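You operate a simulated robot arm through the tools that you are given. There is no shell and no other tool. Be economical: measure what you need, move in short steps, check, and stop when the job is done.

Carry out the task below with a simulated robot arm. There is one attempt and no reset: what you move stays moved.

TASK
Stack the beige food tin from the yard table top on top of the green food tin.
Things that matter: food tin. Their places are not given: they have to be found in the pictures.

It is judged by the outcome, as a careful person would: the job done as asked, and still so three seconds after it is handed in. It fails if anything else is knocked over, pushed out of place, dropped, spilled or broken.

THE ROBOT
A 7-joint arm with a two-finger parallel gripper, fixed in place. Base frame: the origin is at the foot of the arm, x ahead of it, y to its left, z up; the work surface is at about z = 76. Lengths are in cm, angles in degrees, forces in N, time in s.
With the tool pointing down near the work surface it reaches from about 30 to 70 cm from the base axis. Its first joint turns from -66.0 to 66.0 degrees. Payload 1.57 kg.
Tool frame: the origin (TCP) lies between the finger pads and is the grasp point; the fingertips stand 3 cm ahead of it; z points along the fingers, y is the line along which they close. The gripper opens to 11 cm. The fingers are 2.4 cm wide and 1.2 cm thick; the gripper's body (4.8 by 11.2 cm) begins 7.8 cm behind the TCP.
Orientation is told as [roll, pitch, yaw] about the base's x, y, z axes, in that order, counted from this pose: with the fingers straight down and closing along the base's y, the tool's x points along the base's -x, its y along +y and its z along -z.

THE INTERFACE
- The arm moves only by the tool arm_command. Its argument "steps" is a list of rows, each an object (a shift or turn left out is 0, a gripper value left out holds the last) with "offset": the shift along the tool's x, y, z in units of 150 mm (1.0 is 150 mm), a list of three; "angular": the turn, a rotation vector about the tool's x, y, z in units of 120 degrees (1.0 is 120 degrees), a list of three; "grip": the closure, from 0 (fully open) to 1 (shut). In form: [{"offset": [x, y, z], "angular": [rx, ry, rz], "grip": grip}, ...]. A call has 1 to 10 rows; each row is the pose to reach, as a shift and turn from the pose commanded when the call began, along the tool's axes at that moment. A call with a number of a shift or a turn outside -1 to 1 is refused whole. A row lasts 0.2 s, in which the tool goes at most 5 cm and 8.6 degrees; a call with a longer step from one row to the next is refused whole, and so is a gripper value outside its range. A pose out of reach is approached as far as the arm can. The call stops where the force on the tool passes 40 N (or 10 N more than at its start, if that is more) or the arm is blocked; 0.2 s more then pass. The fingers move at their own pace (about 10.8 cm/s each) and stop on an object; they squeeze with about 27 N. The grip force told is the motor's: it shows also when the fingers shut on nothing. Time passes only in rows, and 0.2 s behind the last, so rows that repeat a pose let the fingers close. It gives the time, the measured TCP pose, the force on the tool (base axes), the opening and the grip force at its end, in the units of the frame above (readings bear some noise).
- Cameras (640 x 400 px; columns grow to the right, rows downward): "scene" is fixed at [18.38, -41.34, 140.09]; the picture's right is [0.54, -0.84, 0.00], its down [-0.51, -0.33, -0.79] and it looks along [0.67, 0.43, -0.61] (base axes); focal length 310 px, centre (320, 200). "wrist" rides on the gripper at [-3.6, 0, -8] in the tool frame; the picture's right is [0.00, -1.00, 0.00], its down [0.97, 0.00, -0.24] and it looks along [0.24, 0.00, 0.97] (tool axes); focal length 218 px, centre (320, 200).
- grab_frame(camera): a new picture of that camera. No time passes.
- point_at(camera, pixels): for up to 12 pixels [column, row] of the newest picture of that camera ("zoom" is the newest enlarged one), the place [x, y, z] in the base frame of the surface seen there, good to about 0.2 cm. No time passes.
- enlarge(camera, box): a new picture of the part [left, top, right, bottom] of that camera's present view, enlarged. No time passes.
- close_job(): hands the job in; it is judged then, once.

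Work in short steps. Measure before you move; look again where a grasp or a placing could have gone wrong, and mend it. You have 60 turns and 30 pictures in all, the two below and enlarged ones among them. Open the gripper and draw the arm clear of the work before you hand the job in, unless the task says otherwise; then end with one line.

The tools are called after "Request:" as name(argument=value, ...) on one line, values as JSON. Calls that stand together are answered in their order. arm_command: Moves the arm, as the interface text tells. Its arguments: {"type":"object","properties":{"steps":{"type":"array"}},"required":["steps"]} The other tools are called the same way: grab_frame (camera) takes a picture; point_at (camera, pixels) gives the place of the surface under pixels of a picture; enlarge (camera, box) takes an enlarged picture of a part of a camera's view; close_job () hands the job in.

At the start:

```text
clock: 0.0
ee_pos: [46.42, -3.9, 115.91]
ee_rot: [0.0, -0.1, 0.1]
wrist_force: [-0.4, -0.4, 0.0]
finger_gap: 11.0
finger_force: 0.0
```

scene: 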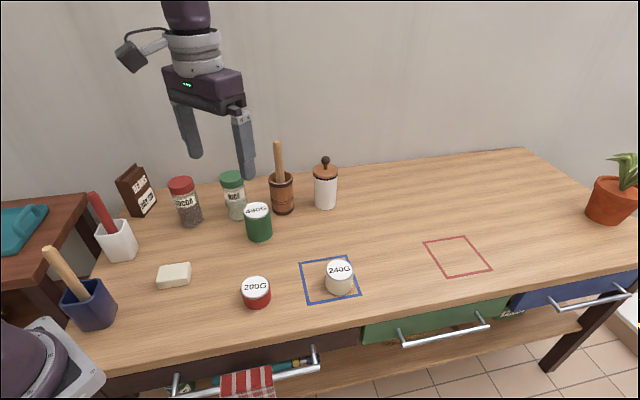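
wrist: 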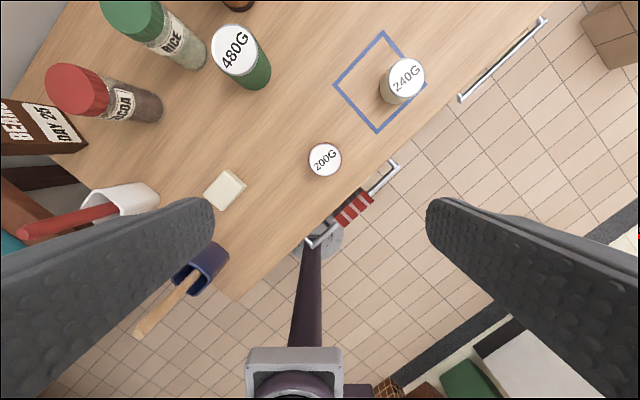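

The beige tin (240G) is at scene (340,278), the green tin (480G) at (258,222). I enlarge the scene there to measure them.

Request:
enlarge(camera="scene", box=[220, 160, 380, 310])

Request:
point_at(camera="scene", pixels=[[339, 269], [327, 270], [352, 268], [339, 263], [339, 292], [257, 211], [245, 211], [270, 210], [257, 205], [259, 240], [300, 290], [270, 225]])

Request:
point_at(camera="wrist", pixels=[[407, 77], [390, 77], [424, 77], [407, 60], [407, 95], [234, 49], [213, 49], [255, 49], [234, 28], [234, 71]])

```text
2.67 times, centred on (300, 235) of scene
```

zoom: 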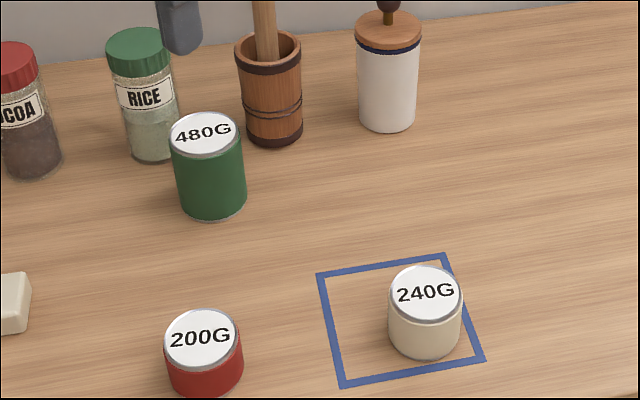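

```text
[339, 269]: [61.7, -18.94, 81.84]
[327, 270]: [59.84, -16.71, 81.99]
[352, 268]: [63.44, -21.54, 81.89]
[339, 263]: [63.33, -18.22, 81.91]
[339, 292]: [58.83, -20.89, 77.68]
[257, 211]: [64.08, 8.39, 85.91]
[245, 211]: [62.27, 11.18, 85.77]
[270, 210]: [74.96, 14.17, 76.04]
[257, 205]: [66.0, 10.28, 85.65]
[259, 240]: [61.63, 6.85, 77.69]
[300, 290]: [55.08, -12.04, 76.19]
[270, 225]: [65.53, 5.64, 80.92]
```

```text
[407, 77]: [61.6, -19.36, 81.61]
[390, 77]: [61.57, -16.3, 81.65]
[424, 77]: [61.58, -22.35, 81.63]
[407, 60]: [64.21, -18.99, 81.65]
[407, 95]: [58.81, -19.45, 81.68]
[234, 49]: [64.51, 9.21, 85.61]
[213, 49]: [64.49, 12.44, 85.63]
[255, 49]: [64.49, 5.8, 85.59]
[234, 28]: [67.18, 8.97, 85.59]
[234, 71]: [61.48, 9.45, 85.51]
```

The wrist view puts the beige centre at about (61.55, -19.35) with its top at 81.7, and the green centre at (64.45, 9.1) with its top at 85.6. Next I measure the green tin's neighbours: the rice jar, mortar and pestle.

Request:
point_at(camera="scene", pixels=[[232, 176], [221, 178], [244, 178], [236, 216], [278, 143], [279, 165], [281, 210], [270, 180], [293, 180], [325, 160], [182, 183], [244, 200]])

Request:
point_at(camera="zoom", pixels=[[391, 295], [461, 295], [426, 269], [426, 320], [171, 134], [238, 134], [205, 115], [205, 153]])

```text
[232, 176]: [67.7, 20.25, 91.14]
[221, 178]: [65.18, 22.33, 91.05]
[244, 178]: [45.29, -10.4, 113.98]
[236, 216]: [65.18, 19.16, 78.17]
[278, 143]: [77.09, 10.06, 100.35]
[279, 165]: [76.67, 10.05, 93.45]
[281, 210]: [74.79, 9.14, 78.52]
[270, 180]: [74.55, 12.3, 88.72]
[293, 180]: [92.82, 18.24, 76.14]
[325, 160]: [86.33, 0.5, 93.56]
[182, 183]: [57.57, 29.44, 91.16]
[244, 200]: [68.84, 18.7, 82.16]
```

```text
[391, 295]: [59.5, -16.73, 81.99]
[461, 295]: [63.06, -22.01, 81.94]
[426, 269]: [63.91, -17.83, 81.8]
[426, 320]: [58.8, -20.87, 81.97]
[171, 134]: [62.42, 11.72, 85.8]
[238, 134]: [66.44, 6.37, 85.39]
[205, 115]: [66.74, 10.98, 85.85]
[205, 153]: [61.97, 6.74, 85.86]
```

I move above the beige tin, starting with a coarse approach.

Request:
arm_command(steps=[{"offset": [-0.18, -0.18, 0.1], "grip": 0}, {"offset": [-0.36, -0.36, 0.2]}, {"offset": [-0.54, -0.54, 0.3]}, {"offset": [-0.72, -0.72, 0.4]}, {"offset": [-0.9, -0.9, 0.5]}, {"offset": [-0.99, -1.0, 0.6]}, {"offset": [-0.99, -1.0, 0.8]}, {"offset": [-0.99, -1.0, 1.0]}, {"offset": [-0.99, -1.0, 1.0]}])

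Request:
grab_frame(camera="wrist")

```text
clock: 2.0
ee_pos: [61.46, -18.79, 101.03]
ee_rot: [0.0, 0.0, 0.0]
wrist_force: [0.3, -1.0, 0.3]
finger_gap: 11.01
finger_force: 0.0
```

```text
26 pictures are left
```

wrist: 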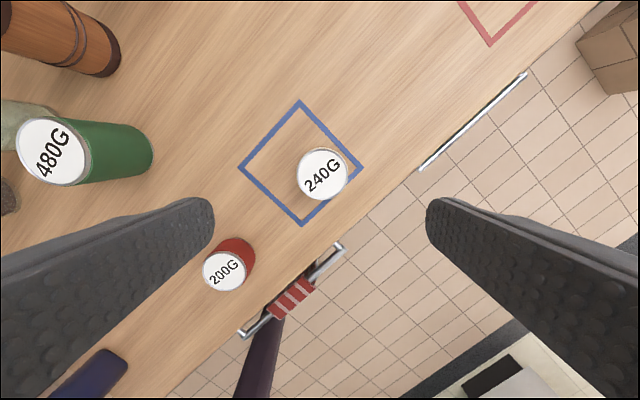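

The beige lid is now centred at about (322,174) in the wrist view. I measure its rim and check the red tin's place.

Request:
point_at(camera="wrist", pixels=[[299, 174], [345, 174], [322, 151], [322, 197], [322, 174], [225, 271], [21, 150], [85, 150], [53, 119], [53, 183]])

```text
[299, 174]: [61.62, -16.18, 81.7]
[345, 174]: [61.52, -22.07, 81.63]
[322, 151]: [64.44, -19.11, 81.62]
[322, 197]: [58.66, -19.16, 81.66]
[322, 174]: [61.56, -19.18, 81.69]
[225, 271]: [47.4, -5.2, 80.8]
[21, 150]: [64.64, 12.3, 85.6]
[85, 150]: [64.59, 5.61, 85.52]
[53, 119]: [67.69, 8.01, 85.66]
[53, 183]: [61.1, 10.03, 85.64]
```

The beige centre is (61.55, -19.15). I shift 0.36 cm in y and descend to just above the lid.

Request:
arm_command(steps=[{"offset": [-0.006, -0.024, 0.25]}, {"offset": [-0.006, -0.024, 0.5]}, {"offset": [-0.006, -0.024, 0.75]}, {"offset": [-0.006, -0.024, 0.98]}, {"offset": [-0.006, -0.024, 0.98]}])

```text
clock: 3.2
ee_pos: [61.33, -19.22, 86.39]
ee_rot: [-0.1, -0.1, -0.1]
wrist_force: [0.1, 0.0, 0.4]
finger_gap: 10.96
finger_force: 0.1
```

The TCP is at (61.33, -19.22, 86.4). I go down to z of about 80.0 (fingertips at 77) and close.

Request:
arm_command(steps=[{"offset": [-0.008, 0, 0.15]}, {"offset": [-0.008, 0, 0.3]}, {"offset": [-0.008, 0, 0.425]}, {"offset": [-0.008, 0, 0.425]}, {"offset": [-0.008, 0, 0.425], "grip": 1}, {"offset": [-0.008, 0, 0.425]}, {"offset": [-0.008, 0, 0.425]}, {"offset": [-0.008, 0, 0.425]}])

```text
clock: 5.0
ee_pos: [61.5, -19.49, 79.9]
ee_rot: [0.0, 0.0, 0.0]
wrist_force: [0.1, 0.6, 0.1]
finger_gap: 6.65
finger_force: 27.4
```

Gripped, with the gap at 6.65 and force at 27 N. I lift.

Request:
arm_command(steps=[{"offset": [0, 0, -0.1], "grip": 1}, {"offset": [0, 0, -0.3]}, {"offset": [0, 0, -0.55]}, {"offset": [0, 0, -0.8]}, {"offset": [0, 0, -1.0]}, {"offset": [0, 0, -1.0]}])

Request:
grab_frame(camera="wrist")

Request:
grab_frame(camera="scene")

```text
clock: 6.4
ee_pos: [61.22, -19.38, 94.93]
ee_rot: [-0.1, 0.0, -0.1]
wrist_force: [-0.1, -0.6, -2.3]
finger_gap: 6.63
finger_force: 26.9
```

```text
25 pictures are left
```

wrist: 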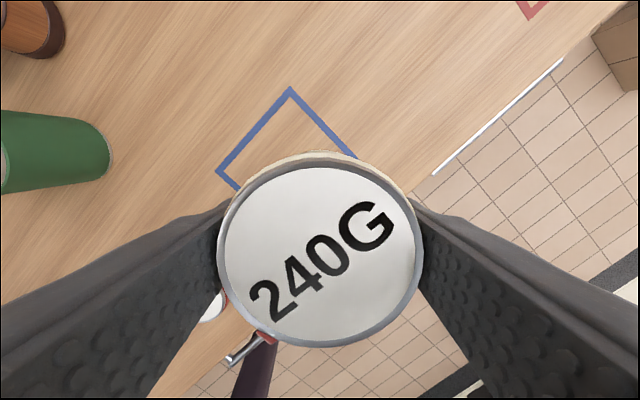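

```text
24 pictures are left
```

scene: 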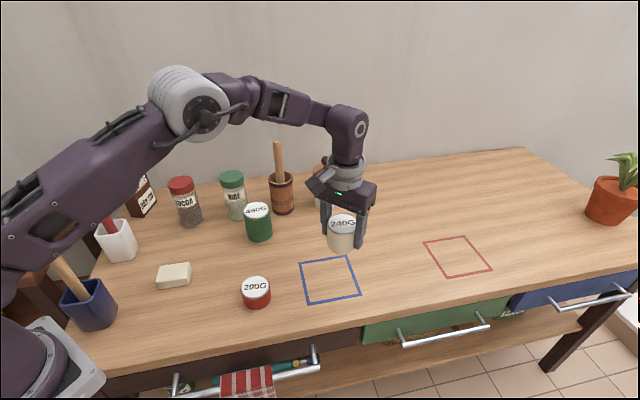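

The tin is held level. I measure its lid relative to the TCP.

Request:
point_at(camera="wrist", pixels=[[223, 254], [419, 254], [321, 168], [321, 343], [321, 254]])

```text
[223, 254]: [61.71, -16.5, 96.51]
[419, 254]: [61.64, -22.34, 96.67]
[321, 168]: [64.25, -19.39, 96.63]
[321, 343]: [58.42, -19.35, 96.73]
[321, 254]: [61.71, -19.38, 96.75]
```

The held tin's centre is (61.35, -19.4) and the target is (64.5, 9.0), so the shift is +3.15 in x and +28.4 in y. I do it in two halves.

Request:
arm_command(steps=[{"offset": [-0.026, 0.237, 0], "grip": 1}, {"offset": [-0.052, 0.474, 0]}, {"offset": [-0.078, 0.711, 0]}, {"offset": [-0.105, 0.947, 0]}])

Request:
arm_command(steps=[{"offset": [-0.026, 0.237, 0], "grip": 1}, {"offset": [-0.052, 0.474, 0]}, {"offset": [-0.078, 0.711, 0]}, {"offset": [-0.105, 0.85, 0]}, {"offset": [-0.105, 0.947, 0]}, {"offset": [-0.105, 0.947, 0]}, {"offset": [-0.105, 0.947, 0]}])

Request:
enlarge(camera="scene", box=[180, 130, 340, 230])

Request:
grab_frame(camera="wrist")

```text
clock: 7.4
ee_pos: [62.83, -5.2, 94.8]
ee_rot: [-0.1, 0.0, 0.0]
wrist_force: [0.1, -0.1, -2.5]
finger_gap: 6.63
finger_force: 26.7
```

```text
clock: 9.0
ee_pos: [64.61, 9.02, 94.98]
ee_rot: [0.1, -0.1, -0.1]
wrist_force: [-0.1, 0.0, -2.2]
finger_gap: 6.62
finger_force: 26.8
```

```text
4.00 times, centred on (260, 180) of scene
```

zoom: 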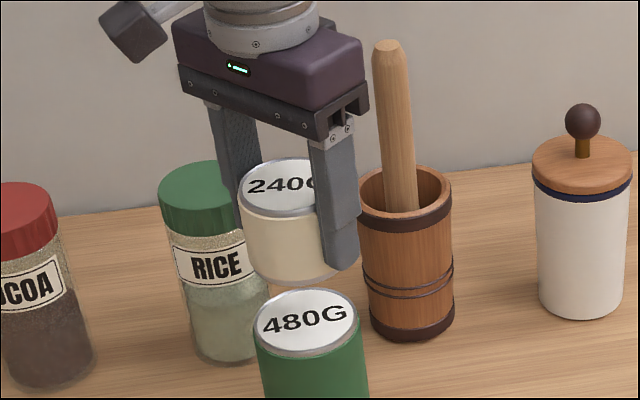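

```text
22 pictures are left
```

wrist: 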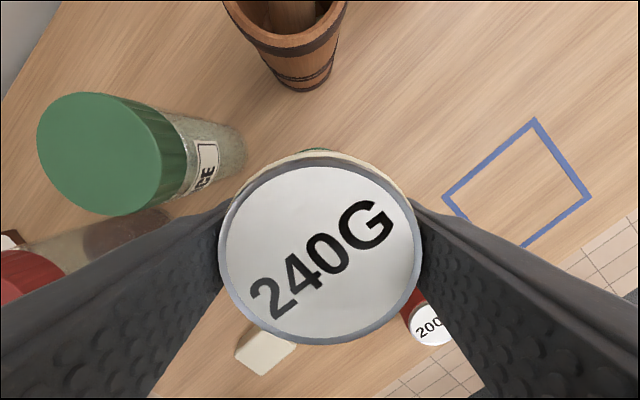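

It is over the green tin. I check both lid centres and the clearance to the rice jar.

Request:
point_at(camera="zoom", pixels=[[258, 322], [357, 315], [305, 292], [310, 353], [308, 322]])

Request:
point_at(camera="wrist", pixels=[[223, 253], [419, 253], [321, 167], [321, 341], [160, 160]])

```text
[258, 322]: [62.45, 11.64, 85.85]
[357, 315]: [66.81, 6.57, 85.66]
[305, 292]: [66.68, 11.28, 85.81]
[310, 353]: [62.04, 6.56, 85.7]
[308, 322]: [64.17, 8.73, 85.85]
```

```text
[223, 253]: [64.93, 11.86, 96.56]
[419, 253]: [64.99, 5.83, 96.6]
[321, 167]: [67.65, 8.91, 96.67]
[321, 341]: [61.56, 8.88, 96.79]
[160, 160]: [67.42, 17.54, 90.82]
```

The held centre is (64.6, 8.9) and the green centre is (64.45, 9.0), so they are aligned within about 0.2 cm. The gap is about 5.3 cm, so I lower 5.0 cm first.

Request:
arm_command(steps=[{"offset": [0.008, 0.006, 0.12], "grip": 1}, {"offset": [0.008, 0.006, 0.22]}, {"offset": [0.008, 0.006, 0.3]}, {"offset": [0.008, 0.006, 0.333]}, {"offset": [0.008, 0.006, 0.333]}])

Request:
enlarge(camera="scene", box=[210, 160, 306, 250])

```text
clock: 10.2
ee_pos: [64.55, 9.23, 89.95]
ee_rot: [0.0, -0.1, 0.0]
wrist_force: [0.0, -0.2, -1.6]
finger_gap: 6.62
finger_force: 26.6
```

```text
4.44 times, centred on (258, 205) of scene
```

zoom: 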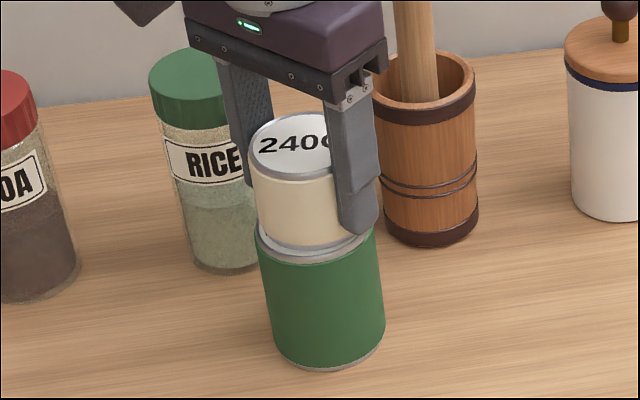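

Well lined up with a small gap left. I lower in small steps and watch the force.

Request:
arm_command(steps=[{"offset": [0, 0, 0.006], "grip": 1}, {"offset": [0, 0, 0.012]}, {"offset": [0, 0, 0.018]}, {"offset": [0, 0, 0.018]}])

```text
clock: 11.2
ee_pos: [64.53, 9.17, 89.63]
ee_rot: [0.0, -0.1, 0.0]
wrist_force: [-0.1, -3.0, 13.7]
finger_gap: 6.61
finger_force: 26.7
```

Contact: the force is 13.7 N upward. I back off very slightly and open partly, to about 8.6 cm, to stay clear of the rice jar.

Request:
arm_command(steps=[{"offset": [0, 0, -0.003], "grip": 1}, {"offset": [0, 0, -0.003], "grip": 0.32}, {"offset": [0, 0, -0.003], "grip": 0.22}, {"offset": [0, 0, -0.003]}, {"offset": [0, 0, -0.003]}])

Request:
enlarge(camera="scene", box=[210, 160, 306, 250])

```text
clock: 12.4
ee_pos: [64.6, 9.17, 89.65]
ee_rot: [0.0, 0.0, 0.0]
wrist_force: [0.3, -0.2, 0.3]
finger_gap: 8.57
finger_force: 0.1
```

```text
4.44 times, centred on (258, 205) of scene
```

zoom: 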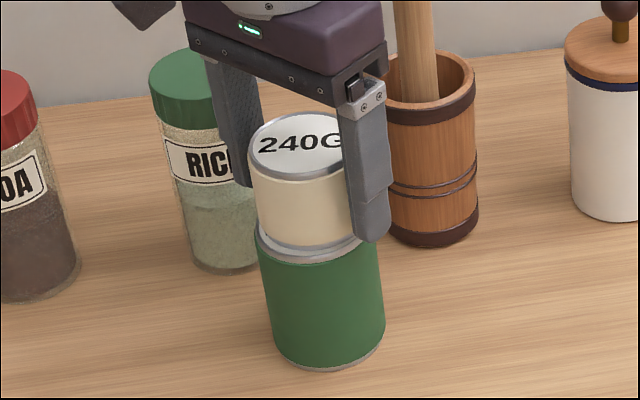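

Released, and the tin is resting on the green one. I draw straight up and look.

Request:
arm_command(steps=[{"offset": [0, 0, -0.1]}, {"offset": [0, 0, -0.3]}, {"offset": [0, 0, -0.55]}, {"offset": [0, 0, -0.8]}, {"offset": [0, 0, -1.0]}, {"offset": [0, 0, -1.0]}, {"offset": [0.3, 0, -1.0]}, {"offset": [0.6, 0, -1.0], "grip": 0}, {"offset": [0.9, 0, -1.0]}, {"offset": [0.9, 0, -1.0]}])

Request:
grab_frame(camera="scene")

Request:
enlarge(camera="scene", box=[210, 160, 306, 250])

```text
clock: 14.6
ee_pos: [51.09, 8.94, 104.76]
ee_rot: [-0.1, -0.1, -0.1]
wrist_force: [0.6, 0.2, 0.0]
finger_gap: 11.0
finger_force: 0.0
```

```text
19 pictures are left
```

scene: 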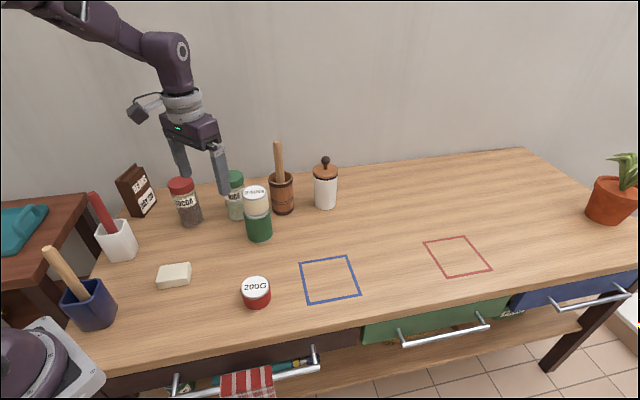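

```text
4.44 times, centred on (258, 205) of scene
```

zoom: 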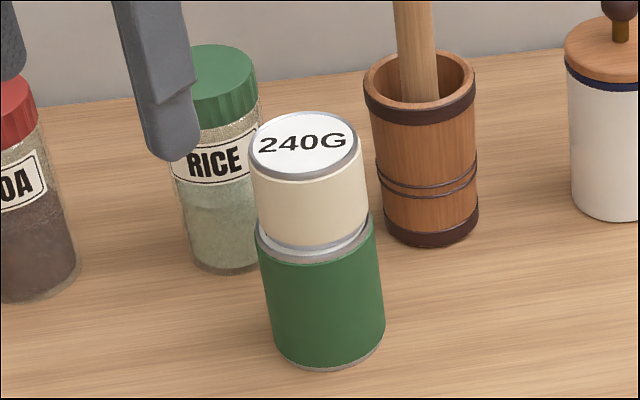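

The stack stands straight, nothing else has moved, and the arm is clear with the gripper open. I hand it in.

Request:
close_job()

```text
The job is handed in.
```

The beige food tin is stacked on the green food tin, nothing else was moved, and the job is handed in.
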